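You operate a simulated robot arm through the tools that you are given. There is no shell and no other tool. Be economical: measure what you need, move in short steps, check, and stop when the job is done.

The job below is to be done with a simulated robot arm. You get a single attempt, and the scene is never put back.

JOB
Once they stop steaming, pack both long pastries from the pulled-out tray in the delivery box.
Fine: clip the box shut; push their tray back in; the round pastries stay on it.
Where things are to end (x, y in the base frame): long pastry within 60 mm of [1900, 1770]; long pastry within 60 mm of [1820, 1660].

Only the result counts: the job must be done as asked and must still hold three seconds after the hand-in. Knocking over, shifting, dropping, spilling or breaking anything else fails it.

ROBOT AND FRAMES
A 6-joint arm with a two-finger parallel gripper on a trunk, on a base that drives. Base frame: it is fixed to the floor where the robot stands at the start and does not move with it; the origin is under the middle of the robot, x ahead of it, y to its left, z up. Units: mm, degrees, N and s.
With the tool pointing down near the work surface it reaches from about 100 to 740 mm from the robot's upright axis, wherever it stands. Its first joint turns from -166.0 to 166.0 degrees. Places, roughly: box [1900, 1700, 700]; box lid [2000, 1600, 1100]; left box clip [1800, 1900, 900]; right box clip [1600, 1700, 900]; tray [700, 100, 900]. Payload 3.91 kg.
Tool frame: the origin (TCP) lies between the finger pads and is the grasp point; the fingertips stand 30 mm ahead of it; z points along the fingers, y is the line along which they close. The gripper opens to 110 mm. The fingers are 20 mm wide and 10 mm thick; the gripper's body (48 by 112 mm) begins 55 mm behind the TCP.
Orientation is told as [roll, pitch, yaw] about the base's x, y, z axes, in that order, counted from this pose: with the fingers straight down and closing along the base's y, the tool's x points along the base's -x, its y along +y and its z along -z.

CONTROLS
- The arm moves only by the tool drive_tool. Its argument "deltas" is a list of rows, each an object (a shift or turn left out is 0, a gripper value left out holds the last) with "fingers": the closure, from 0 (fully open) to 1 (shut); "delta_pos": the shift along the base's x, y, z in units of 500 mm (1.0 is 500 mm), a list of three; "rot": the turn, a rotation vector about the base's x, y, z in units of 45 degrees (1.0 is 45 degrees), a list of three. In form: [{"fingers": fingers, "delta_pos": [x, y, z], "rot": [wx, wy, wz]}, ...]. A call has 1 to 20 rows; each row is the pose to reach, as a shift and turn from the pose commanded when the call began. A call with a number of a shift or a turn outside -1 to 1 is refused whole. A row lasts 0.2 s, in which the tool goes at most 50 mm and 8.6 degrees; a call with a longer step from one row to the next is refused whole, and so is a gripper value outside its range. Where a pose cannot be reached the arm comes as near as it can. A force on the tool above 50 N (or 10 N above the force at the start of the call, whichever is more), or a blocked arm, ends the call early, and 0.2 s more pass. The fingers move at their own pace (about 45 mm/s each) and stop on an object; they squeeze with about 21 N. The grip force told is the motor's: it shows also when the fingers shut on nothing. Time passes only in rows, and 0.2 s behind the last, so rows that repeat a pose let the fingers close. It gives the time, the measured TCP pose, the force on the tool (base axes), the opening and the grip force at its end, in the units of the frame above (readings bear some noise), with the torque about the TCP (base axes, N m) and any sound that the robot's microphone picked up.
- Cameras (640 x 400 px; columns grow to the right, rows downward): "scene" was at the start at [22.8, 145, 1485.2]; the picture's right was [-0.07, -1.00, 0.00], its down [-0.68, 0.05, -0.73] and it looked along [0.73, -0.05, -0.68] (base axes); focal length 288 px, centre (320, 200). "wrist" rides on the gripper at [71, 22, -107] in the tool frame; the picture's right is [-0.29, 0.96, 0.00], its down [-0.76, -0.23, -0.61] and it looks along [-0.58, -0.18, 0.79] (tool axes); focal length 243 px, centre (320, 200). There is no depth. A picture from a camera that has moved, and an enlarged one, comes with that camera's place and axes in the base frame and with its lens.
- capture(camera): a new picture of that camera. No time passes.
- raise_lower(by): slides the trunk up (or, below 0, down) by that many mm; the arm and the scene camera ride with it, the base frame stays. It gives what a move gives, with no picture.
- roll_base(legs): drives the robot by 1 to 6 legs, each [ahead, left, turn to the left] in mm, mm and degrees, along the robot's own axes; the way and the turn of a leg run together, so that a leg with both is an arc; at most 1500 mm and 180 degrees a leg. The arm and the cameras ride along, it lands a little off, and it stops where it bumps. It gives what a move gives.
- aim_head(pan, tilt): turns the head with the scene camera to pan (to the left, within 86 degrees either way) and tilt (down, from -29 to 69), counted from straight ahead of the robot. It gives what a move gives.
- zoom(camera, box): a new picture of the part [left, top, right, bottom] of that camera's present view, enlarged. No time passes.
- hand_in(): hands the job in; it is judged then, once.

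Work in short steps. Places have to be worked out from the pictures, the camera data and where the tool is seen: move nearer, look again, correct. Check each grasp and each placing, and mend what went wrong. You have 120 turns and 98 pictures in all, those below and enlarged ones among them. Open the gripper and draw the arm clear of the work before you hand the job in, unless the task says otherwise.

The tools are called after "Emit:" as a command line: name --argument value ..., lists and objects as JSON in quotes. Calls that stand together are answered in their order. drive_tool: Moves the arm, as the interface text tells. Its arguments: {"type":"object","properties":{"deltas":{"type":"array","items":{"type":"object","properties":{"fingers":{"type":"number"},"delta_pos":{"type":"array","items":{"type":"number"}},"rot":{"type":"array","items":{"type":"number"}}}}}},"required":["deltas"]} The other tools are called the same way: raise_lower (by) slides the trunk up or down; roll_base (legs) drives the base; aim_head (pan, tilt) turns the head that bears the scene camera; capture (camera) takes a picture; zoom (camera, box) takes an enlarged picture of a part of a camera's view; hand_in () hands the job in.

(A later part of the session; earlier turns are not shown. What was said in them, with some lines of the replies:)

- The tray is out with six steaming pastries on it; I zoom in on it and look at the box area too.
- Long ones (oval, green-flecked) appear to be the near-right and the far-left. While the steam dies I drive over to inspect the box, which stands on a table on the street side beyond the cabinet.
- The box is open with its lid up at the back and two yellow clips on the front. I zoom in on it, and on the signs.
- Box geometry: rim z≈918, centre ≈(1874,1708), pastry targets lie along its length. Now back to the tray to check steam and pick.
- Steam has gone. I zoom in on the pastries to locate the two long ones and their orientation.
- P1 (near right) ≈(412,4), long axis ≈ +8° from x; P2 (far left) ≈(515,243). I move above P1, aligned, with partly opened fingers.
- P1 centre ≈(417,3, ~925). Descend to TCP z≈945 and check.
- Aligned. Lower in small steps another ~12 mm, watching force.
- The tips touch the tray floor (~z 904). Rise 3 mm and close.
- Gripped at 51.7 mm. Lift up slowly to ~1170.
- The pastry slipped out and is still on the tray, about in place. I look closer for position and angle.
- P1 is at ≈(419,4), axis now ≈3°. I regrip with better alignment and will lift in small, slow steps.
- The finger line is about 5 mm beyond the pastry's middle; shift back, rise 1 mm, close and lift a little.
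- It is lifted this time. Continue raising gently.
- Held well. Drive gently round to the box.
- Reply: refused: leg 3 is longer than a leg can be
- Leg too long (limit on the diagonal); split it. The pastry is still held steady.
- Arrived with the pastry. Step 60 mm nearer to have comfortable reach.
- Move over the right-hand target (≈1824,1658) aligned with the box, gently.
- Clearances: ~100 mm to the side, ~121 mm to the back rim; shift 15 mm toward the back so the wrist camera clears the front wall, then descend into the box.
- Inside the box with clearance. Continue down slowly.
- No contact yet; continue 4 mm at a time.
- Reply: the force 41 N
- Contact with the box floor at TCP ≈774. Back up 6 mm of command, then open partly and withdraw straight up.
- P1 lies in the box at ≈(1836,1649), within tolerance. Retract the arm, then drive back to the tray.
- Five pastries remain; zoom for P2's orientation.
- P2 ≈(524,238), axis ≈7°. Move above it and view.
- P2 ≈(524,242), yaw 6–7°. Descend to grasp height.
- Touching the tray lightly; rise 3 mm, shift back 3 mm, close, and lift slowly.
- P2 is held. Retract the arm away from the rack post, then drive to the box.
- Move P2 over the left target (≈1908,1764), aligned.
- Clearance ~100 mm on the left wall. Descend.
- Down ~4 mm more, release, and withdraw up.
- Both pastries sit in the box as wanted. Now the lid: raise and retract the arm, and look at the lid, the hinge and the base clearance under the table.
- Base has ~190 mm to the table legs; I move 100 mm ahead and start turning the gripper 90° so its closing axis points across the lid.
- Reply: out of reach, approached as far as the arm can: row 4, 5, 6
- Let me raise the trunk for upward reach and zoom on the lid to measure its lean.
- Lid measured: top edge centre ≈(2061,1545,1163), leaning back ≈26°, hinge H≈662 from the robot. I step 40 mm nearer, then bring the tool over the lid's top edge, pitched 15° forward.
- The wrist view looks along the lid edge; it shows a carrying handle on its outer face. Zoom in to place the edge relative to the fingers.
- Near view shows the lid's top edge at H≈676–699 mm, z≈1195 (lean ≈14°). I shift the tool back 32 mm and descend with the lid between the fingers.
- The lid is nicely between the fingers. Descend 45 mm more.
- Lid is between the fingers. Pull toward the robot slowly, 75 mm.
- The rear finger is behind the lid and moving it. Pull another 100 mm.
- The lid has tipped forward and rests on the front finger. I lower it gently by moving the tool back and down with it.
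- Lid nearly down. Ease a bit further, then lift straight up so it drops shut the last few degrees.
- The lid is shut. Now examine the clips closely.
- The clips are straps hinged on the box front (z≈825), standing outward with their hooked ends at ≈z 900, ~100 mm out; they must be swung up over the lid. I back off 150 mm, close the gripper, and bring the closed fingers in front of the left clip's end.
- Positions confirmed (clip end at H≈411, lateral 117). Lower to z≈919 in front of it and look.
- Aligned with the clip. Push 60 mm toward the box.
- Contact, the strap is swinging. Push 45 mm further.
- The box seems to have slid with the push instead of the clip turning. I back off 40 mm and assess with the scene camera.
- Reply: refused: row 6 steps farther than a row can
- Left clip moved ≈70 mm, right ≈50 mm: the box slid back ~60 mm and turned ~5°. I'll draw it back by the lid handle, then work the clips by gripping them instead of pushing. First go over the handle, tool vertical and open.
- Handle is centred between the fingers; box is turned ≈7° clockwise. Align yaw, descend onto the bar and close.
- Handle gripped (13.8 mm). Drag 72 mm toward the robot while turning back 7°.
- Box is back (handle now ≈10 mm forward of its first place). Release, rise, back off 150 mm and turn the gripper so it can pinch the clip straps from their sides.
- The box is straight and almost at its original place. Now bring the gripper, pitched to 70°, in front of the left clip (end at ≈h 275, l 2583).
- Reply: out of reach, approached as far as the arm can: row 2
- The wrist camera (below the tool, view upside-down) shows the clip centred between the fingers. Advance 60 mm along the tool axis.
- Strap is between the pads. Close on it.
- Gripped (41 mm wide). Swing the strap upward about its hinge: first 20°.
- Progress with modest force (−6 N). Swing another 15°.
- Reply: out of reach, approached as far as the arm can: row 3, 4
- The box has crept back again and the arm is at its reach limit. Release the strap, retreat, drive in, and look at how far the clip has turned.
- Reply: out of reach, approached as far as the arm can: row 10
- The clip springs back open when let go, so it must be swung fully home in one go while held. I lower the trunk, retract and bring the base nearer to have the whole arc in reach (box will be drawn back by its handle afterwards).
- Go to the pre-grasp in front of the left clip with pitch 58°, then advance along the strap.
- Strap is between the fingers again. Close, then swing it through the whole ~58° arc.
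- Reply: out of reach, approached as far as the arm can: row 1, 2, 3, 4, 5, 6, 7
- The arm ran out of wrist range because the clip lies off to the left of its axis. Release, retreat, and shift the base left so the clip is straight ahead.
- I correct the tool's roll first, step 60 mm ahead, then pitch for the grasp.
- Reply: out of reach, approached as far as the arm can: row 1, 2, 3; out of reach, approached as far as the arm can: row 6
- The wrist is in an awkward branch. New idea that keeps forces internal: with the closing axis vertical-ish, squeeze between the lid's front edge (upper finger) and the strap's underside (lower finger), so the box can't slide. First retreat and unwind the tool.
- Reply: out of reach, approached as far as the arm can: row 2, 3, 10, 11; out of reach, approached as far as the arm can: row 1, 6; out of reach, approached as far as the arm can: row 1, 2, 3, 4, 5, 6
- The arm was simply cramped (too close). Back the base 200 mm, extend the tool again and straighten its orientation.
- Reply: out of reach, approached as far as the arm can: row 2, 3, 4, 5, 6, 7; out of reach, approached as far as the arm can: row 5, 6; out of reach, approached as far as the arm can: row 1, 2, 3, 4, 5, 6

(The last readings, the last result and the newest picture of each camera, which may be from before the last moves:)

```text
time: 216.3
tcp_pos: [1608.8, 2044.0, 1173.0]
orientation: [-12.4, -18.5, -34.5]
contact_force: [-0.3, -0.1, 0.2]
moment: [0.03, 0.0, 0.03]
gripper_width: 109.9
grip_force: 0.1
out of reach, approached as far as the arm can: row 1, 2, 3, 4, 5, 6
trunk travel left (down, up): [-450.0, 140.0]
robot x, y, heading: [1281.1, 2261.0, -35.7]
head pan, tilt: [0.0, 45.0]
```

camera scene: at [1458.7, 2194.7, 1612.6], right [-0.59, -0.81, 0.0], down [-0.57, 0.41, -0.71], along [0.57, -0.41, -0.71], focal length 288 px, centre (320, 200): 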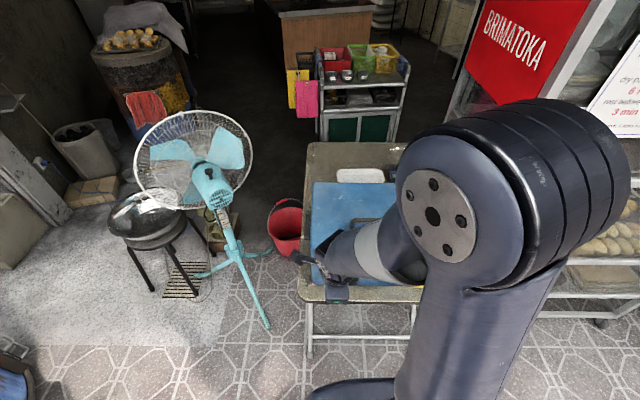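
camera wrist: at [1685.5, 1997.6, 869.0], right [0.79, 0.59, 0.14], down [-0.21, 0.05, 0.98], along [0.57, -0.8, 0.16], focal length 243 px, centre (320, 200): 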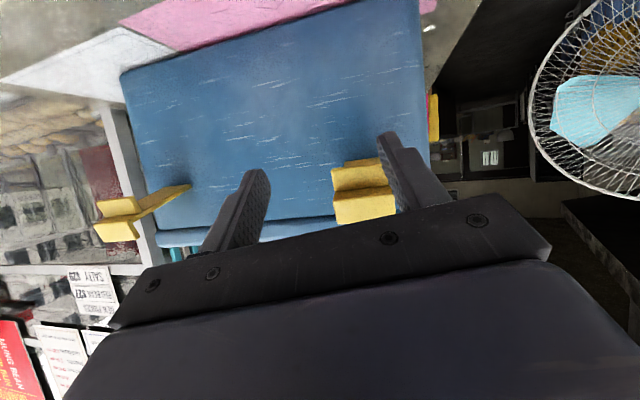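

Emit:
drive_tool --deltas '[{"delta_pos": [0.05, -0.036, -0.06], "rot": [0.11, 0.047, 0.02]}, {"delta_pos": [0.1, -0.073, -0.12], "rot": [0.225, 0.095, 0.044]}, {"delta_pos": [0.15, -0.109, -0.18], "rot": [0.337, 0.142, 0.065]}, {"delta_pos": [0.16, -0.116, -0.2], "rot": [0.449, 0.189, 0.087]}, {"delta_pos": [0.16, -0.116, -0.2], "rot": [0.449, 0.189, 0.087]}]'

Emit:
capture --camera "scene"

```text
time: 217.5
tcp_pos: [1676.4, 1976.7, 1064.5]
orientation: [-15.3, -3.7, -31.6]
contact_force: [-0.7, 0.0, -0.4]
moment: [0.0, -0.03, 0.01]
gripper_width: 110.0
grip_force: 0.0
out of reach, approached as far as the arm can: row 1, 2, 3, 4, 5
trunk travel left (down, up): [-450.0, 140.0]
robot x, y, heading: [1281.0, 2264.0, -35.9]
head pan, tilt: [0.0, 45.0]
```

```text
6 pictures are left
camera scene: at [1384.9, 2373.5, 1482.6], right [-0.58, -0.81, 0.0], down [-0.57, 0.41, -0.71], along [0.57, -0.41, -0.71], focal length 288 px, centre (320, 200)
```

scene: 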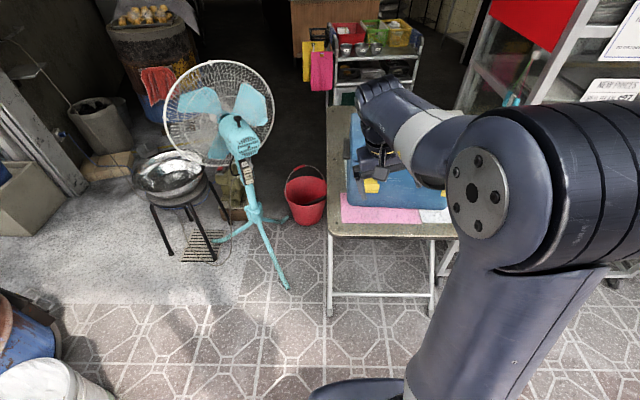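

I now believe the clip is a snap (over-centre) latch that needs lifting past ~60°. I'll lift it from beneath with closed fingers. Step 60 mm in and bring the closed tool, pitched ~60°, in front of and below the strap.

Emit:
roll_base --legs '[[60, 0, 0]]'

Emit:
drive_tool --deltas '[{"fingers": 1, "rot": [-0.105, -0.145, 0]}, {"rot": [-0.21, -0.29, 0]}, {"rot": [-0.315, -0.434, 0], "delta_pos": [0, 0, -0.03]}, {"rot": [-0.42, -0.578, 0], "delta_pos": [0.02, 0, -0.07]}, {"rot": [-0.525, -0.722, 0], "delta_pos": [0.04, 0, -0.12]}, {"rot": [-0.63, -0.867, 0], "delta_pos": [0.06, -0.003, -0.18]}, {"rot": [-0.719, -0.989, 0], "delta_pos": [0.072, -0.003, -0.24]}, {"rot": [-0.719, -0.989, 0], "delta_pos": [0.072, -0.003, -0.29]}, {"rot": [-0.719, -0.989, 0], "delta_pos": [0.072, -0.003, -0.29]}]'

```text
time: 218.4
tcp_pos: [1724.5, 1941.5, 1065.3]
orientation: [-15.4, -3.8, -31.6]
contact_force: [-0.1, 0.2, 0.3]
moment: [-0.01, 0.01, -0.03]
gripper_width: 109.9
grip_force: 0.2
trunk travel left (down, up): [-450.0, 140.0]
robot x, y, heading: [1326.3, 2225.0, -35.8]
head pan, tilt: [0.0, 45.0]
```

```text
time: 220.4
tcp_pos: [1762.3, 1938.8, 920.2]
orientation: [-22.2, -58.6, -27.7]
contact_force: [0.1, 0.2, -0.3]
moment: [-0.02, -0.01, -0.02]
gripper_width: 0.0
grip_force: 20.7
trunk travel left (down, up): [-450.0, 140.0]
robot x, y, heading: [1324.6, 2230.7, -35.8]
head pan, tilt: [0.0, 45.0]
```

No reach limit here; I take out the sideways lean (yaw +17°).

Emit:
drive_tool --deltas '[{"rot": [0, 0, 0.13]}, {"rot": [0, 0, 0.26]}, {"rot": [0, 0, 0.38]}, {"rot": [0, 0, 0.38]}]'

Emit:
capture --camera "wrist"

```text
time: 221.4
tcp_pos: [1762.4, 1938.9, 919.9]
orientation: [-22.3, -58.5, -10.7]
contact_force: [0.4, 0.2, 0.4]
moment: [0.0, -0.01, 0.0]
gripper_width: 0.0
grip_force: 20.5
trunk travel left (down, up): [-450.0, 140.0]
robot x, y, heading: [1327.7, 2229.6, -35.8]
head pan, tilt: [0.0, 45.0]
```

```text
5 pictures are left
camera wrist: at [1658.9, 2020.4, 906.4], right [0.61, 0.79, 0.06], down [-0.15, 0.05, 0.99], along [0.77, -0.62, 0.15], focal length 243 px, centre (320, 200)
```

wrist: 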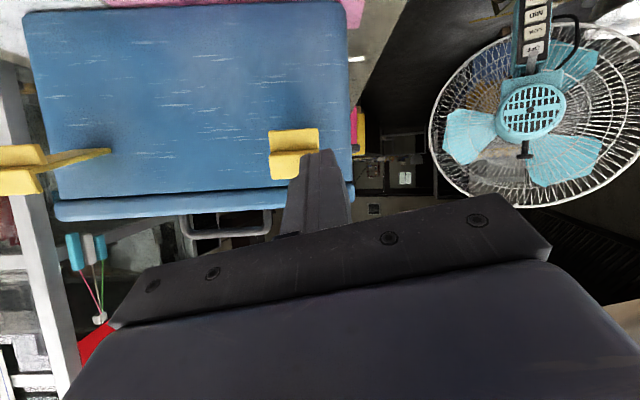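

Orientation is free again and clip is at l≈2579, end z≈905. Drop below the strap's end, slide under it.

Emit:
drive_tool --deltas '[{"delta_pos": [-0.015, -0.02, -0.04]}, {"delta_pos": [-0.031, -0.042, -0.08]}, {"delta_pos": [0.0, -0.065, -0.077]}, {"delta_pos": [0.03, -0.087, -0.075]}, {"delta_pos": [0.06, -0.108, -0.072]}, {"delta_pos": [0.06, -0.108, -0.072]}]'

Emit:
drive_tool --deltas '[{"delta_pos": [0.0061, -0.0045, 0.0274]}, {"delta_pos": [0.0142, -0.0103, 0.0582]}, {"delta_pos": [0.0256, -0.0186, 0.0886]}, {"delta_pos": [0.0256, -0.0186, 0.0886]}]'

```text
time: 222.8
tcp_pos: [1791.8, 1885.6, 884.8]
orientation: [-22.2, -58.5, -10.6]
contact_force: [-1.5, 0.2, -1.1]
moment: [0.04, 0.0, -0.01]
gripper_width: 0.0
grip_force: 20.9
trunk travel left (down, up): [-450.0, 140.0]
robot x, y, heading: [1328.0, 2224.7, -35.7]
head pan, tilt: [0.0, 45.0]
```

```text
time: 223.8
tcp_pos: [1804.0, 1877.1, 928.8]
orientation: [-22.3, -58.4, -10.6]
contact_force: [0.3, 0.5, 0.1]
moment: [0.02, 0.03, 0.01]
gripper_width: 0.0
grip_force: 21.2
trunk travel left (down, up): [-450.0, 140.0]
robot x, y, heading: [1323.7, 2225.8, -35.8]
head pan, tilt: [0.0, 45.0]
```

Force dropped to zero after the lift — either snapped or slipped. Check.

Emit:
capture --camera "wrist"

```text
4 pictures are left
camera wrist: at [1701.2, 1956.9, 915.0], right [0.62, 0.79, 0.06], down [-0.15, 0.05, 0.99], along [0.77, -0.62, 0.15], focal length 243 px, centre (320, 200)
```

wrist: 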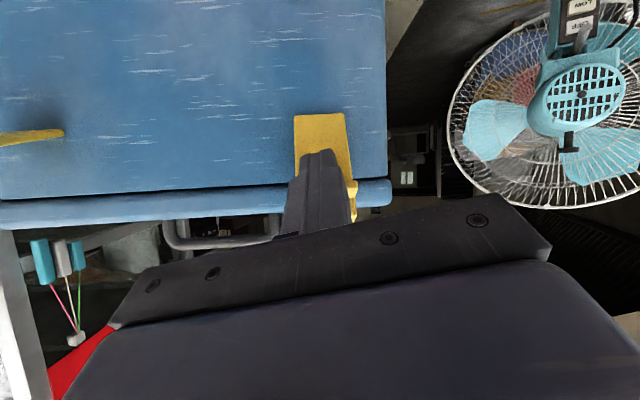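

The left strap has snapped up over the lid. Now retreat and shift right 231 mm for the right clip.

Emit:
drive_tool --deltas '[{"delta_pos": [-0.06, 0.044, 0]}, {"delta_pos": [-0.12, 0.088, 0]}, {"delta_pos": [-0.16, 0.116, 0]}, {"delta_pos": [-0.16, 0.116, 0]}]'

Emit:
roll_base --legs '[[0, -231, 0]]'

```text
time: 224.8
tcp_pos: [1723.1, 1934.2, 928.8]
orientation: [-22.3, -58.4, -10.6]
contact_force: [-0.7, 0.2, -0.4]
moment: [0.01, 0.03, 0.06]
gripper_width: 0.0
grip_force: 21.6
trunk travel left (down, up): [-450.0, 140.0]
robot x, y, heading: [1326.0, 2227.1, -35.6]
head pan, tilt: [0.0, 45.0]
```

```text
time: 226.6
tcp_pos: [1584.6, 1741.1, 928.3]
orientation: [-22.3, -58.5, -10.5]
contact_force: [0.8, 0.0, 0.2]
moment: [0.01, 0.01, -0.01]
gripper_width: 0.1
grip_force: 21.4
trunk travel left (down, up): [-450.0, 140.0]
robot x, y, heading: [1182.7, 2037.8, -35.5]
head pan, tilt: [0.0, 45.0]
```

Position l≈2340, h≈258. Lower, slide under the right strap and lift by the same path.

Emit:
drive_tool --deltas '[{"delta_pos": [0.008, 0.011, -0.05]}, {"delta_pos": [0.008, 0.011, -0.095]}, {"delta_pos": [0.042, -0.013, -0.093]}, {"delta_pos": [0.075, -0.037, -0.091]}, {"delta_pos": [0.108, -0.061, -0.089]}, {"delta_pos": [0.142, -0.086, -0.087]}, {"delta_pos": [0.142, -0.086, -0.087]}]'

Emit:
drive_tool --deltas '[{"delta_pos": [0.0061, -0.0045, 0.0274]}, {"delta_pos": [0.0142, -0.0103, 0.0582]}, {"delta_pos": [0.0256, -0.0186, 0.0886]}, {"delta_pos": [0.0256, -0.0186, 0.0886]}]'

Emit:
capture --camera "wrist"

```text
time: 228.2
tcp_pos: [1655.5, 1699.4, 885.4]
orientation: [-22.1, -58.4, -10.6]
contact_force: [-1.6, 0.4, -0.6]
moment: [0.01, 0.02, 0.02]
gripper_width: 0.0
grip_force: 21.0
trunk travel left (down, up): [-450.0, 140.0]
robot x, y, heading: [1187.7, 2037.4, -36.1]
head pan, tilt: [0.0, 45.0]
```

```text
time: 229.2
tcp_pos: [1669.2, 1688.7, 930.5]
orientation: [-22.3, -58.5, -10.5]
contact_force: [-0.4, 0.4, -0.9]
moment: [-0.02, 0.01, -0.02]
gripper_width: 0.3
grip_force: 20.6
trunk travel left (down, up): [-450.0, 140.0]
robot x, y, heading: [1191.0, 2035.9, -36.1]
head pan, tilt: [0.0, 45.0]
```

```text
3 pictures are left
camera wrist: at [1566.0, 1770.1, 917.3], right [0.61, 0.79, 0.06], down [-0.15, 0.05, 0.99], along [0.77, -0.62, 0.15], focal length 243 px, centre (320, 200)
```

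wrist: 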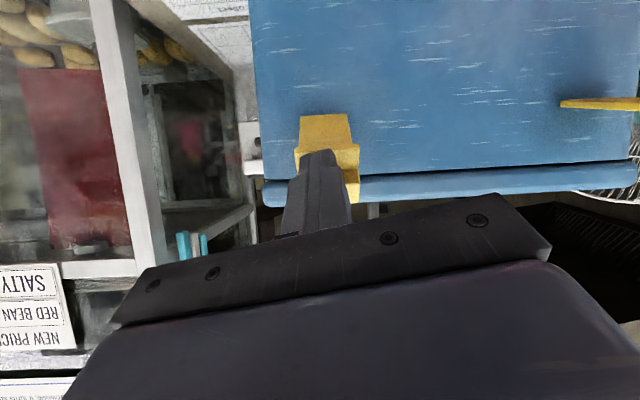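

The straps fall back unless pushed home (left one is open again), but they swing easily now. Continue lifting this one through to the box and press it home.

Emit:
drive_tool --deltas '[{"delta_pos": [0.017, -0.0123, 0.0266]}, {"delta_pos": [0.038, -0.0276, 0.0498]}, {"delta_pos": [0.0623, -0.0453, 0.0686]}, {"delta_pos": [0.0845, -0.0614, 0.074]}, {"delta_pos": [0.0845, -0.0614, 0.074]}]'

Emit:
drive_tool --deltas '[{"delta_pos": [0.008, -0.006, 0]}, {"delta_pos": [0.016, -0.012, 0]}, {"delta_pos": [0.016, -0.012, 0]}]'

```text
time: 230.4
tcp_pos: [1710.2, 1659.4, 968.3]
orientation: [-22.3, -58.6, -10.6]
contact_force: [-7.0, 3.9, 10.2]
moment: [-0.14, -0.11, -0.04]
gripper_width: 0.0
grip_force: 21.0
trunk travel left (down, up): [-450.0, 140.0]
robot x, y, heading: [1190.9, 2037.2, -35.9]
head pan, tilt: [0.0, 45.0]
```

```text
time: 231.2
tcp_pos: [1717.7, 1652.8, 965.7]
orientation: [-22.1, -58.5, -10.6]
contact_force: [-4.1, 1.2, 2.6]
moment: [-0.04, -0.07, -0.03]
gripper_width: 0.0
grip_force: 20.7
trunk travel left (down, up): [-450.0, 140.0]
robot x, y, heading: [1189.2, 2035.8, -35.9]
head pan, tilt: [0.0, 45.0]
```

No click heard yet, and the tip may be on the lid edge. Slide 22 mm down along the strap and press in.

Emit:
drive_tool --deltas '[{"delta_pos": [-0.002, 0.0015, -0.02]}, {"delta_pos": [-0.002, 0.0015, -0.044]}, {"delta_pos": [0.008, -0.006, -0.044]}, {"delta_pos": [0.018, -0.013, -0.044]}, {"delta_pos": [0.028, -0.02, -0.044]}, {"delta_pos": [0.028, -0.02, -0.044]}]'

```text
time: 232.6
tcp_pos: [1732.6, 1642.9, 943.5]
orientation: [-22.1, -58.4, -10.7]
contact_force: [-1.3, -1.3, -7.0]
moment: [0.1, 0.03, -0.04]
gripper_width: 0.0
grip_force: 21.3
trunk travel left (down, up): [-450.0, 140.0]
robot x, y, heading: [1191.0, 2037.3, -35.9]
head pan, tilt: [0.0, 45.0]
```

Emit:
capture --camera "wrist"

```text
2 pictures are left
camera wrist: at [1630.6, 1723.7, 930.7], right [0.62, 0.79, 0.06], down [-0.15, 0.04, 0.99], along [0.77, -0.62, 0.14], focal length 243 px, centre (320, 200)
```

wrist: 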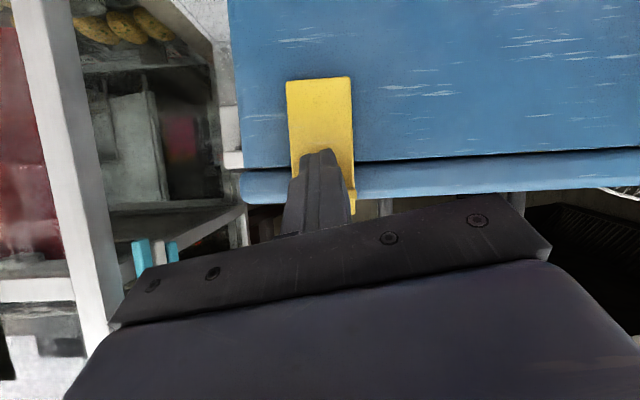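

The right strap now lies upright over the lid edge. Press a little more near its top to latch it.

Emit:
drive_tool --deltas '[{"delta_pos": [0.008, -0.006, 0.0]}, {"delta_pos": [0.016, -0.012, 0.0]}, {"delta_pos": [0.016, -0.012, 0.0]}]'

Emit:
drive_tool --deltas '[{"delta_pos": [-0.004, 0.003, 0.01]}, {"delta_pos": [-0.004, 0.003, 0.022]}, {"delta_pos": [0.008, -0.006, 0.022]}, {"delta_pos": [0.02, -0.0145, 0.022]}, {"delta_pos": [0.02, -0.0145, 0.022]}]'

```text
time: 233.4
tcp_pos: [1740.7, 1637.8, 944.5]
orientation: [-22.2, -58.6, -10.6]
contact_force: [-2.1, 0.0, -5.8]
moment: [0.05, 0.05, -0.01]
gripper_width: 0.0
grip_force: 20.8
trunk travel left (down, up): [-450.0, 140.0]
robot x, y, heading: [1187.7, 2037.3, -35.4]
head pan, tilt: [0.0, 45.0]
```

```text
time: 234.6
tcp_pos: [1750.0, 1628.7, 954.3]
orientation: [-22.2, -58.5, -10.6]
contact_force: [-3.3, 0.8, -4.7]
moment: [0.1, 0.05, -0.04]
gripper_width: 0.0
grip_force: 21.3
trunk travel left (down, up): [-450.0, 140.0]
robot x, y, heading: [1186.2, 2037.4, -35.7]
head pan, tilt: [0.0, 45.0]
```

Press reached ~3 N (box sliding). I check whether it stays closed by feel: retreat, then sweep sideways through where an open strap would be.

Emit:
drive_tool --deltas '[{"delta_pos": [-0.07, 0.051, 0]}, {"delta_pos": [-0.14, 0.102, 0]}, {"delta_pos": [-0.21, 0.153, 0]}, {"delta_pos": [-0.157, 0.226, 0]}, {"delta_pos": [-0.157, 0.226, -0.06]}, {"delta_pos": [-0.157, 0.226, -0.104]}, {"delta_pos": [-0.11, 0.192, -0.104]}, {"delta_pos": [-0.063, 0.158, -0.104]}, {"delta_pos": [-0.063, 0.158, -0.104]}]'

Emit:
drive_tool --deltas '[{"delta_pos": [-0.012, -0.016, 0]}, {"delta_pos": [-0.024, -0.033, 0]}, {"delta_pos": [-0.036, -0.049, 0]}, {"delta_pos": [-0.041, -0.057, 0]}]'

```text
time: 236.6
tcp_pos: [1719.0, 1712.3, 902.9]
orientation: [-22.3, -58.5, -10.5]
contact_force: [-0.1, 0.4, -1.1]
moment: [0.05, -0.03, 0.0]
gripper_width: 0.0
grip_force: 20.8
trunk travel left (down, up): [-450.0, 140.0]
robot x, y, heading: [1189.6, 2032.3, -35.6]
head pan, tilt: [0.0, 45.0]
```

```text
time: 237.6
tcp_pos: [1699.3, 1680.0, 903.5]
orientation: [-22.3, -58.4, -10.6]
contact_force: [-0.3, 0.4, 0.5]
moment: [0.02, 0.01, -0.02]
gripper_width: 0.1
grip_force: 21.0
trunk travel left (down, up): [-450.0, 140.0]
robot x, y, heading: [1186.6, 2036.2, -35.6]
head pan, tilt: [0.0, 45.0]
```

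No contact — the right clip stays closed. Retreat and move back left for the left clip.

Emit:
drive_tool --deltas '[{"delta_pos": [-0.07, 0.051, 0]}, {"delta_pos": [-0.14, 0.102, 0]}, {"delta_pos": [-0.194, 0.141, 0]}, {"delta_pos": [-0.194, 0.141, 0]}]'

Emit:
roll_base --legs '[[0, 225, 0]]'

Emit:
capture --camera "wrist"

```text
time: 238.6
tcp_pos: [1603.0, 1752.5, 904.5]
orientation: [-22.3, -58.6, -10.6]
contact_force: [0.4, -0.2, 0.1]
moment: [0.03, 0.02, 0.0]
gripper_width: 0.2
grip_force: 20.8
trunk travel left (down, up): [-450.0, 140.0]
robot x, y, heading: [1185.8, 2034.4, -35.7]
head pan, tilt: [0.0, 45.0]
```

```text
time: 240.3
tcp_pos: [1733.3, 1931.2, 905.1]
orientation: [-22.1, -58.5, -10.6]
contact_force: [0.2, -0.6, 0.3]
moment: [-0.01, 0.0, 0.0]
gripper_width: 0.1
grip_force: 21.3
trunk travel left (down, up): [-450.0, 140.0]
robot x, y, heading: [1320.3, 2218.9, -35.8]
head pan, tilt: [0.0, 45.0]
```

```text
1 pictures are left
camera wrist: at [1630.4, 2012.5, 891.2], right [0.61, 0.79, 0.06], down [-0.15, 0.05, 0.99], along [0.77, -0.62, 0.15], focal length 243 px, centre (320, 200)
```

wrist: 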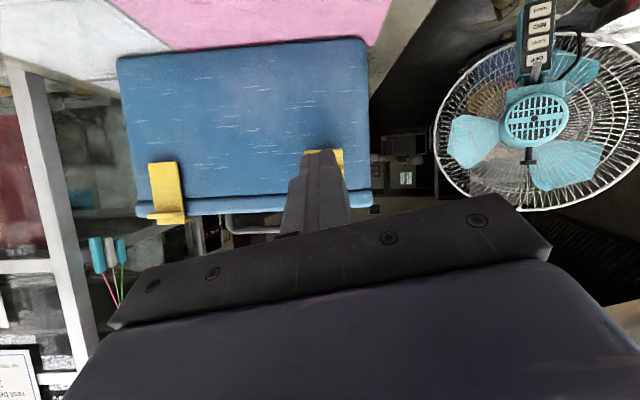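

Right clip is confirmed closed; left is straight ahead of the tool (box front ≈h 490). Slide beneath it, lift, and press home in one sweep.

Emit:
drive_tool --deltas '[{"delta_pos": [0, 0, -0.045]}, {"delta_pos": [0.058, -0.042, -0.044]}, {"delta_pos": [0.117, -0.085, -0.043]}, {"delta_pos": [0.175, -0.127, -0.04]}, {"delta_pos": [0.175, -0.127, -0.04]}]'

Emit:
drive_tool --deltas '[{"delta_pos": [0.0061, -0.0045, 0.0274]}, {"delta_pos": [0.0142, -0.0103, 0.0582]}, {"delta_pos": [0.0256, -0.0186, 0.0886]}, {"delta_pos": [0.0426, -0.0309, 0.11]}, {"delta_pos": [0.0636, -0.0462, 0.126]}, {"delta_pos": [0.0879, -0.0639, 0.13]}, {"delta_pos": [0.0879, -0.0639, 0.13]}]'

Emit:
drive_tool --deltas '[{"delta_pos": [0.013, -0.0094, 0]}, {"delta_pos": [0.0259, -0.0188, 0]}, {"delta_pos": [0.0259, -0.0188, 0]}]'

```text
time: 241.5
tcp_pos: [1821.3, 1867.6, 883.7]
orientation: [-22.2, -58.5, -10.7]
contact_force: [-0.4, 0.4, -0.8]
moment: [0.01, 0.04, -0.01]
gripper_width: 0.0
grip_force: 21.7
trunk travel left (down, up): [-450.0, 140.0]
robot x, y, heading: [1319.3, 2212.8, -36.1]
head pan, tilt: [0.0, 45.0]
```

```text
time: 243.1
tcp_pos: [1865.3, 1836.6, 947.2]
orientation: [-22.2, -58.4, -10.6]
contact_force: [-1.6, 0.6, -4.2]
moment: [0.06, 0.07, -0.03]
gripper_width: 0.2
grip_force: 20.7
trunk travel left (down, up): [-450.0, 140.0]
robot x, y, heading: [1321.3, 2218.7, -35.7]
head pan, tilt: [0.0, 45.0]
```

```text
time: 243.9
tcp_pos: [1877.9, 1826.5, 947.9]
orientation: [-22.2, -58.5, -10.7]
contact_force: [-0.2, 2.6, -5.8]
moment: [0.08, 0.13, 0.01]
gripper_width: 0.2
grip_force: 20.9
trunk travel left (down, up): [-450.0, 140.0]
robot x, y, heading: [1319.0, 2216.1, -35.8]
head pan, tilt: [0.0, 45.0]
```

Same force pattern as on the right. Press on as before.

Emit:
drive_tool --deltas '[{"delta_pos": [0.013, -0.0094, 0]}, {"delta_pos": [0.0259, -0.0188, 0]}, {"delta_pos": [0.022, -0.016, 0.012]}, {"delta_pos": [0.022, -0.016, 0.022]}, {"delta_pos": [0.034, -0.0247, 0.022]}, {"delta_pos": [0.046, -0.0334, 0.022]}, {"delta_pos": [0.046, -0.0334, 0.022]}]'

Emit:
drive_tool --deltas '[{"delta_pos": [-0.07, 0.051, 0]}, {"delta_pos": [-0.14, 0.102, 0]}, {"delta_pos": [-0.21, 0.153, 0]}, {"delta_pos": [-0.157, 0.226, 0]}, {"delta_pos": [-0.157, 0.226, -0.06]}, {"delta_pos": [-0.157, 0.226, -0.104]}, {"delta_pos": [-0.11, 0.192, -0.104]}, {"delta_pos": [-0.063, 0.158, -0.104]}, {"delta_pos": [-0.063, 0.158, -0.104]}]'

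Emit:
drive_tool --deltas '[{"delta_pos": [-0.012, -0.016, 0]}, {"delta_pos": [-0.024, -0.033, 0]}, {"delta_pos": [-0.036, -0.049, 0]}, {"delta_pos": [-0.041, -0.057, 0]}]'

```text
time: 245.5
tcp_pos: [1900.8, 1811.2, 959.5]
orientation: [-22.1, -58.5, -10.6]
contact_force: [-0.5, 3.3, -4.5]
moment: [0.12, 0.05, -0.01]
gripper_width: 0.0
grip_force: 21.5
trunk travel left (down, up): [-450.0, 140.0]
robot x, y, heading: [1320.4, 2220.7, -35.8]
head pan, tilt: [0.0, 45.0]
```

```text
time: 247.5
tcp_pos: [1869.7, 1887.9, 910.1]
orientation: [-22.2, -58.5, -10.6]
contact_force: [-0.3, 0.2, 0.6]
moment: [-0.02, -0.01, 0.03]
gripper_width: 0.0
grip_force: 21.2
trunk travel left (down, up): [-450.0, 140.0]
robot x, y, heading: [1317.0, 2215.7, -36.0]
head pan, tilt: [0.0, 45.0]
```

```text
time: 248.5
tcp_pos: [1848.4, 1860.7, 908.7]
orientation: [-22.2, -58.6, -10.7]
contact_force: [0.2, -0.6, -0.3]
moment: [0.03, 0.01, 0.01]
gripper_width: 0.2
grip_force: 21.4
trunk travel left (down, up): [-450.0, 140.0]
robot x, y, heading: [1316.6, 2215.9, -35.9]
head pan, tilt: [0.0, 45.0]
```

No contact in the sweep: left clip is closed too. Now the box (≈118 mm too far back) must be drawn back by its handle. Retreat upward, un-pitch the tool and turn the closing axis across.

Emit:
drive_tool --deltas '[{"delta_pos": [-0.05, 0.036, 0.02]}, {"delta_pos": [-0.1, 0.073, 0.08]}, {"delta_pos": [-0.13, 0.094, 0.16], "rot": [0.085, 0.117, 0]}, {"delta_pos": [-0.13, 0.094, 0.24], "rot": [0.17, 0.234, 0]}, {"delta_pos": [-0.13, 0.094, 0.32], "rot": [0.255, 0.351, 0]}, {"delta_pos": [-0.13, 0.094, 0.4], "rot": [0.34, 0.468, 0]}, {"delta_pos": [-0.13, 0.094, 0.42], "rot": [0.425, 0.585, 0]}, {"delta_pos": [-0.13, 0.094, 0.42], "rot": [0.51, 0.702, 0]}, {"delta_pos": [-0.13, 0.094, 0.42], "rot": [0.595, 0.819, 0]}, {"delta_pos": [-0.13, 0.094, 0.42], "rot": [0.68, 0.935, 0]}]'

Emit:
drive_tool --deltas '[{"rot": [0, 0, -0.17]}, {"rot": [0, 0, -0.34]}, {"rot": [0, 0, -0.51]}, {"rot": [0, 0, -0.68]}, {"rot": [0, 0, -0.85]}, {"rot": [0, 0, -1.0]}]'

Emit:
drive_tool --deltas '[{"rot": [0, 0, -0.17]}, {"rot": [0, 0, -0.34]}, {"rot": [0, 0, -0.51]}, {"rot": [0, 0, -0.68]}, {"rot": [0, 0, -0.85]}, {"rot": [0, 0, -1.0]}]'

```text
time: 250.7
tcp_pos: [1799.7, 1970.0, 1088.4]
orientation: [-14.8, -11.5, -22.0]
contact_force: [0.6, -0.4, 1.0]
moment: [-0.01, -0.03, -0.01]
gripper_width: 0.0
grip_force: 20.6
out of reach, approached as far as the arm can: row 4, 5, 6, 7, 8, 9, 10
trunk travel left (down, up): [-450.0, 140.0]
robot x, y, heading: [1320.4, 2216.0, -35.8]
head pan, tilt: [0.0, 45.0]
```

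```text
time: 252.1
tcp_pos: [1798.2, 1969.2, 1088.6]
orientation: [-14.9, -11.6, -67.0]
contact_force: [-0.1, 0.3, 0.4]
moment: [-0.04, 0.0, 0.02]
gripper_width: 0.1
grip_force: 21.2
trunk travel left (down, up): [-450.0, 140.0]
robot x, y, heading: [1319.0, 2215.5, -35.8]
head pan, tilt: [0.0, 45.0]
```

```text
time: 253.5
tcp_pos: [1796.3, 1948.6, 1095.8]
orientation: [-15.4, -15.7, -110.9]
contact_force: [-0.5, -0.7, -0.6]
moment: [-0.01, 0.01, -0.01]
gripper_width: 0.1
grip_force: 20.7
out of reach, approached as far as the arm can: row 4, 5, 6
trunk travel left (down, up): [-450.0, 140.0]
robot x, y, heading: [1319.4, 2213.4, -35.8]
head pan, tilt: [0.0, 45.0]
```

Tool leans somewhat but its closing axis is nearly across the handle. Drive nearer (180 mm ahead, 100 mm right), open and position over the handle.

Emit:
roll_base --legs '[[180, -100, 0]]'

Emit:
drive_tool --deltas '[{"fingers": 0, "delta_pos": [0.003, -0.04, 0], "rot": [-0.05, -0.07, -0.03]}, {"delta_pos": [0.006, -0.08, 0], "rot": [-0.1, -0.14, -0.06]}, {"delta_pos": [0.009, -0.12, -0.01], "rot": [-0.15, -0.2, -0.1]}, {"delta_pos": [0.012, -0.15, -0.03], "rot": [-0.196, -0.27, -0.1]}, {"delta_pos": [0.012, -0.15, -0.03], "rot": [-0.196, -0.27, -0.1]}, {"delta_pos": [0.012, -0.15, -0.03], "rot": [-0.196, -0.27, -0.1]}]'

```text
time: 255.1
tcp_pos: [1882.9, 1761.7, 1094.9]
orientation: [-15.4, -15.7, -110.9]
contact_force: [-0.1, -0.6, -0.3]
moment: [0.01, -0.02, 0.03]
gripper_width: 0.0
grip_force: 20.9
trunk travel left (down, up): [-450.0, 140.0]
robot x, y, heading: [1404.1, 2028.7, -35.7]
head pan, tilt: [0.0, 45.0]
```

```text
time: 256.5
tcp_pos: [1887.8, 1687.9, 1081.1]
orientation: [0.1, -18.6, -120.2]
contact_force: [-1.1, 1.0, 0.5]
moment: [0.0, -0.02, 0.05]
gripper_width: 109.9
grip_force: 0.0
trunk travel left (down, up): [-450.0, 140.0]
robot x, y, heading: [1407.7, 2033.9, -36.1]
head pan, tilt: [0.0, 45.0]
```

Tool is vertical in h with a side lean; lower onto the handle bar and close.

Emit:
drive_tool --deltas '[{"delta_pos": [-0.004, -0.006, -0.06]}, {"delta_pos": [-0.008, -0.012, -0.12]}, {"delta_pos": [-0.012, -0.016, -0.15]}, {"delta_pos": [-0.012, -0.016, -0.172]}, {"fingers": 1, "delta_pos": [-0.012, -0.016, -0.172]}, {"delta_pos": [-0.012, -0.016, -0.172]}, {"delta_pos": [-0.012, -0.016, -0.172]}, {"delta_pos": [-0.012, -0.016, -0.172]}, {"delta_pos": [-0.012, -0.016, -0.172]}, {"delta_pos": [-0.012, -0.016, -0.172]}, {"delta_pos": [-0.012, -0.016, -0.172]}]'

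```text
time: 258.9
tcp_pos: [1883.0, 1680.1, 995.3]
orientation: [0.2, -18.6, -120.0]
contact_force: [2.0, -0.6, 1.2]
moment: [-0.04, 0.05, -0.46]
gripper_width: 14.0
grip_force: 20.3
trunk travel left (down, up): [-450.0, 140.0]
robot x, y, heading: [1405.8, 2032.3, -35.9]
head pan, tilt: [0.0, 45.0]
```

Handle gripped. Drag the box 128 mm toward the robot and 15 mm left, slowly.

Emit:
drive_tool --deltas '[{"delta_pos": [-0.01, 0.009, 0], "rot": [0, 0, -0.01]}, {"delta_pos": [-0.03, 0.028, 0], "rot": [0, 0, -0.02]}, {"delta_pos": [-0.05, 0.046, 0], "rot": [0, 0, -0.03]}, {"delta_pos": [-0.07, 0.065, 0], "rot": [0, 0, -0.04]}, {"delta_pos": [-0.09, 0.083, 0], "rot": [0, 0, -0.05]}, {"delta_pos": [-0.11, 0.102, 0], "rot": [0, 0, -0.06]}, {"delta_pos": [-0.13, 0.12, 0], "rot": [0, 0, -0.07]}, {"delta_pos": [-0.15, 0.139, 0], "rot": [0, 0, -0.08]}, {"delta_pos": [-0.17, 0.157, 0], "rot": [0, 0, -0.09]}, {"delta_pos": [-0.189, 0.175, 0], "rot": [0, 0, -0.1]}, {"delta_pos": [-0.189, 0.175, 0], "rot": [0, 0, -0.1]}]'

```text
time: 261.3
tcp_pos: [1788.1, 1767.8, 995.6]
orientation: [0.1, -18.7, -124.4]
contact_force: [3.4, -4.1, 13.7]
moment: [-0.04, 0.08, 0.03]
gripper_width: 13.8
grip_force: 20.8
trunk travel left (down, up): [-450.0, 140.0]
robot x, y, heading: [1407.7, 2030.8, -35.9]
head pan, tilt: [0.0, 45.0]
```

Box back in place (handle at h≈407). Release, rise clear, and drive back to the tray.

Emit:
drive_tool --deltas '[{"fingers": 0.4, "delta_pos": [0, 0, 0.004]}, {"delta_pos": [0, 0, 0.004]}, {"delta_pos": [0, 0, 0.004]}, {"delta_pos": [0, 0, 0.05]}, {"delta_pos": [0, 0, 0.12]}, {"delta_pos": [0, 0, 0.2]}, {"delta_pos": [-0.04, 0.03, 0.27]}, {"delta_pos": [-0.08, 0.06, 0.33]}, {"delta_pos": [-0.1, 0.07, 0.34]}]'

Emit:
roll_base --legs '[[-150, 0, 0], [0, 0, 36], [-653, -330, 0], [-653, -330, 0], [0, -1400, 0]]'

```text
time: 263.3
tcp_pos: [1739.1, 1803.7, 1164.9]
orientation: [0.1, -18.6, -124.6]
contact_force: [-0.3, 0.8, 0.2]
moment: [-0.03, -0.04, 0.0]
gripper_width: 66.0
grip_force: 0.2
trunk travel left (down, up): [-450.0, 140.0]
robot x, y, heading: [1404.2, 2032.6, -35.8]
head pan, tilt: [0.0, 45.0]
```

```text
time: 280.0
tcp_pos: [404.4, 80.4, 1165.6]
orientation: [0.1, -18.5, -88.8]
contact_force: [0.4, 0.0, -0.2]
moment: [-0.01, 0.02, -0.01]
gripper_width: 65.9
grip_force: 0.0
trunk travel left (down, up): [-450.0, 140.0]
robot x, y, heading: [3.8, 72.9, -0.1]
head pan, tilt: [0.0, 45.0]
```

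At the tray. Back 60 mm, close the fingers and lower them in front of the tray's near edge at its middle.

Emit:
roll_base --legs '[[-60, 0, 0]]'

Emit:
drive_tool --deltas '[{"fingers": 1, "delta_pos": [-0.05, 0.04, 0]}, {"delta_pos": [-0.098, 0.08, -0.04]}, {"delta_pos": [-0.1, 0.08, -0.12]}, {"delta_pos": [-0.1, 0.08, -0.2]}, {"delta_pos": [-0.1, 0.08, -0.28]}, {"delta_pos": [-0.1, 0.08, -0.36]}, {"delta_pos": [-0.1, 0.08, -0.44]}, {"delta_pos": [-0.1, 0.08, -0.482]}, {"delta_pos": [-0.1, 0.08, -0.482]}]'

Emit:
aim_head --pan 0 --tilt 50

```text
time: 281.0
tcp_pos: [344.9, 81.7, 1165.1]
orientation: [0.1, -18.6, -88.9]
contact_force: [0.8, -0.3, 0.2]
moment: [0.03, -0.01, -0.02]
gripper_width: 65.9
grip_force: 0.0
trunk travel left (down, up): [-450.0, 140.0]
robot x, y, heading: [-58.8, 72.1, -0.2]
head pan, tilt: [0.0, 45.0]
```

```text
time: 283.0
tcp_pos: [294.1, 121.6, 921.3]
orientation: [0.0, -18.7, -88.9]
contact_force: [-0.2, 0.3, 0.4]
moment: [-0.02, -0.01, -0.01]
gripper_width: 0.0
grip_force: 21.2
trunk travel left (down, up): [-450.0, 140.0]
robot x, y, heading: [-53.1, 71.1, -0.2]
head pan, tilt: [0.0, 45.0]
```

```text
time: 283.6
tcp_pos: [295.2, 123.0, 921.1]
orientation: [0.1, -18.7, -88.8]
contact_force: [0.3, 0.0, -0.2]
moment: [0.02, 0.02, 0.0]
gripper_width: 0.0
grip_force: 21.1
trunk travel left (down, up): [-450.0, 140.0]
robot x, y, heading: [-57.7, 70.2, -0.2]
head pan, tilt: [0.0, 50.0]
```

Push slowly +x: first 90 mm to feel the contact.

Emit:
drive_tool --deltas '[{"delta_pos": [0.02, 0, 0]}, {"delta_pos": [0.04, 0, 0]}, {"delta_pos": [0.06, 0, 0]}, {"delta_pos": [0.08, 0, 0]}, {"delta_pos": [0.1, 0, 0]}, {"delta_pos": [0.12, 0, 0]}, {"delta_pos": [0.14, 0, 0]}, {"delta_pos": [0.16, 0, 0]}, {"delta_pos": [0.18, 0, 0]}]'

```text
time: 285.6
tcp_pos: [384.2, 121.3, 922.6]
orientation: [0.1, -18.6, -88.8]
contact_force: [-3.7, 0.7, -0.6]
moment: [-0.03, -0.03, 0.03]
gripper_width: 0.1
grip_force: 20.7
trunk travel left (down, up): [-450.0, 140.0]
robot x, y, heading: [-58.8, 71.2, -0.3]
head pan, tilt: [0.0, 50.0]
```

Tray is sliding (≈4 N). Continue 150 mm.

Emit:
drive_tool --deltas '[{"delta_pos": [0.02, 0, 0]}, {"delta_pos": [0.04, 0, 0]}, {"delta_pos": [0.06, 0, 0]}, {"delta_pos": [0.08, 0, 0]}, {"delta_pos": [0.1, 0, 0]}, {"delta_pos": [0.12, 0, 0]}, {"delta_pos": [0.14, 0, 0]}, {"delta_pos": [0.16, 0, 0]}, {"delta_pos": [0.18, 0, 0]}, {"delta_pos": [0.2, 0, 0]}, {"delta_pos": [0.22, 0, 0]}, {"delta_pos": [0.24, 0, 0]}, {"delta_pos": [0.26, 0, 0]}, {"delta_pos": [0.28, 0, 0]}, {"delta_pos": [0.3, 0, 0]}]'

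```text
time: 288.9
tcp_pos: [534.1, 122.9, 924.8]
orientation: [0.2, -18.5, -88.8]
contact_force: [-4.2, -0.6, -0.8]
moment: [0.04, -0.01, 0.0]
gripper_width: 0.0
grip_force: 20.8
trunk travel left (down, up): [-450.0, 140.0]
robot x, y, heading: [-57.8, 71.1, -0.1]
head pan, tilt: [0.0, 50.0]
```

Emit:
drive_tool --deltas '[{"delta_pos": [0.016, 0, 0]}, {"delta_pos": [0.032, 0, 0]}, {"delta_pos": [0.048, 0, 0]}, {"delta_pos": [0.064, 0, 0]}, {"delta_pos": [0.08, 0, 0]}, {"delta_pos": [0.08, 0, 0]}]'

Emit:
zoom --camera "scene" --box '[200, 60, 520, 260]'

```text
time: 290.2
tcp_pos: [573.1, 121.3, 925.3]
orientation: [0.1, -18.6, -88.9]
contact_force: [-2.6, 0.4, 1.2]
moment: [0.0, -0.02, 0.04]
gripper_width: 0.0
grip_force: 20.7
trunk travel left (down, up): [-450.0, 140.0]
robot x, y, heading: [-59.0, 70.6, -0.0]
head pan, tilt: [0.0, 50.0]
```

```text
2.00 times, centred on (360, 160) of scene
camera zoom: at [-41.4, 223.4, 1475.7], right [0.0, -1.0, 0.0], down [-0.77, 0.0, -0.64], along [0.64, 0.0, -0.77], focal length 575 px, centre (240, 280)
```

zoom: 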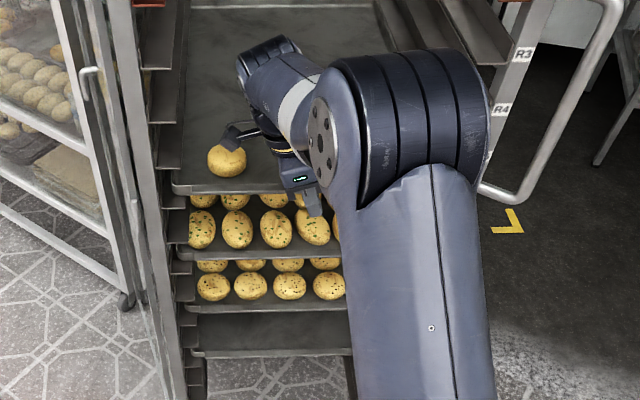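

Other trays' fronts work out to x≈605; ours is at ≈584. Push ~21 mm more.

Emit:
drive_tool --deltas '[{"delta_pos": [0.014, 0, 0]}, {"delta_pos": [0.028, 0, 0]}, {"delta_pos": [0.042, 0, 0]}, {"delta_pos": [0.042, 0, 0]}]'

```text
time: 291.2
tcp_pos: [595.0, 122.2, 922.8]
orientation: [0.1, -18.6, -88.8]
contact_force: [-3.3, -0.7, 0.9]
moment: [-0.02, 0.0, 0.02]
gripper_width: 0.3
grip_force: 21.0
trunk travel left (down, up): [-450.0, 140.0]
robot x, y, heading: [-58.3, 71.2, -0.3]
head pan, tilt: [0.0, 50.0]
```

Emit:
drive_tool --deltas '[{"delta_pos": [0.008, 0, 0]}, {"delta_pos": [0.016, 0, 0]}, {"delta_pos": [0.016, 0, 0]}]'

```text
time: 292.1
tcp_pos: [597.1, 118.7, 925.7]
orientation: [-0.4, -18.8, -88.7]
contact_force: [-44.0, -11.2, -2.2]
moment: [0.0, 0.03, 0.15]
gripper_width: 0.0
grip_force: 21.4
trunk travel left (down, up): [-450.0, 140.0]
robot x, y, heading: [-56.7, 73.1, -0.4]
head pan, tilt: [0.0, 50.0]
```

The tray has reached its stop (44 N). Back off, then raise the arm clear.

Emit:
drive_tool --deltas '[{"delta_pos": [-0.04, 0, 0]}, {"delta_pos": [-0.12, 0, 0]}, {"delta_pos": [-0.2, 0, 0]}, {"delta_pos": [-0.28, 0, 0]}, {"delta_pos": [-0.36, 0, 0]}, {"fingers": 0, "delta_pos": [-0.42, 0, 0]}, {"delta_pos": [-0.44, 0, 0.08]}, {"delta_pos": [-0.44, 0, 0.16]}, {"delta_pos": [-0.44, 0, 0.24]}, {"delta_pos": [-0.44, 0, 0.3]}]'

Emit:
roll_base --legs '[[-150, 0, 0]]'

```text
time: 294.2
tcp_pos: [381.1, 120.2, 1073.6]
orientation: [0.1, -18.7, -88.9]
contact_force: [0.5, -0.3, -0.4]
moment: [-0.03, 0.02, 0.01]
gripper_width: 104.8
grip_force: 0.0
trunk travel left (down, up): [-450.0, 140.0]
robot x, y, heading: [-59.9, 72.8, -0.2]
head pan, tilt: [0.0, 50.0]
```

```text
time: 295.6
tcp_pos: [230.4, 121.0, 1074.0]
orientation: [0.1, -18.7, -88.9]
contact_force: [-0.2, 0.6, -0.5]
moment: [0.02, 0.01, 0.0]
gripper_width: 109.8
grip_force: 0.0
trunk travel left (down, up): [-450.0, 140.0]
robot x, y, heading: [-207.9, 74.3, -0.3]
head pan, tilt: [0.0, 50.0]
```

The tray is against its stop, and the box is clipped and back in place. The arm is clear and open, so I hand in.

Emit:
hand_in

```text
The job is handed in.
```

I handed the job in as done, but parts of it were checked only by touch or worked out from arm readings, because I ran out of pictures.

- **Pastries:** Both long pastries stopped steaming before I packed them. I put them in the box about 10 mm and 19 mm from their targets.
- **Box:** It slid back roughly 120 mm while I worked the clips, and I dragged it back by its handle. By my reckoning it ended within about 10 mm of where it started, so the pastries should be within 60 mm. I couldn't look inside again with the lid shut.
- **Clips:** I saw the right clip closed. I checked the left one only by feel, and the arm met nothing where an open clip would be.
- **Tray:** I pushed it in until it hit its stop. The last picture, just before that, showed one round pastry still on it. The arm blocked the view of the others.
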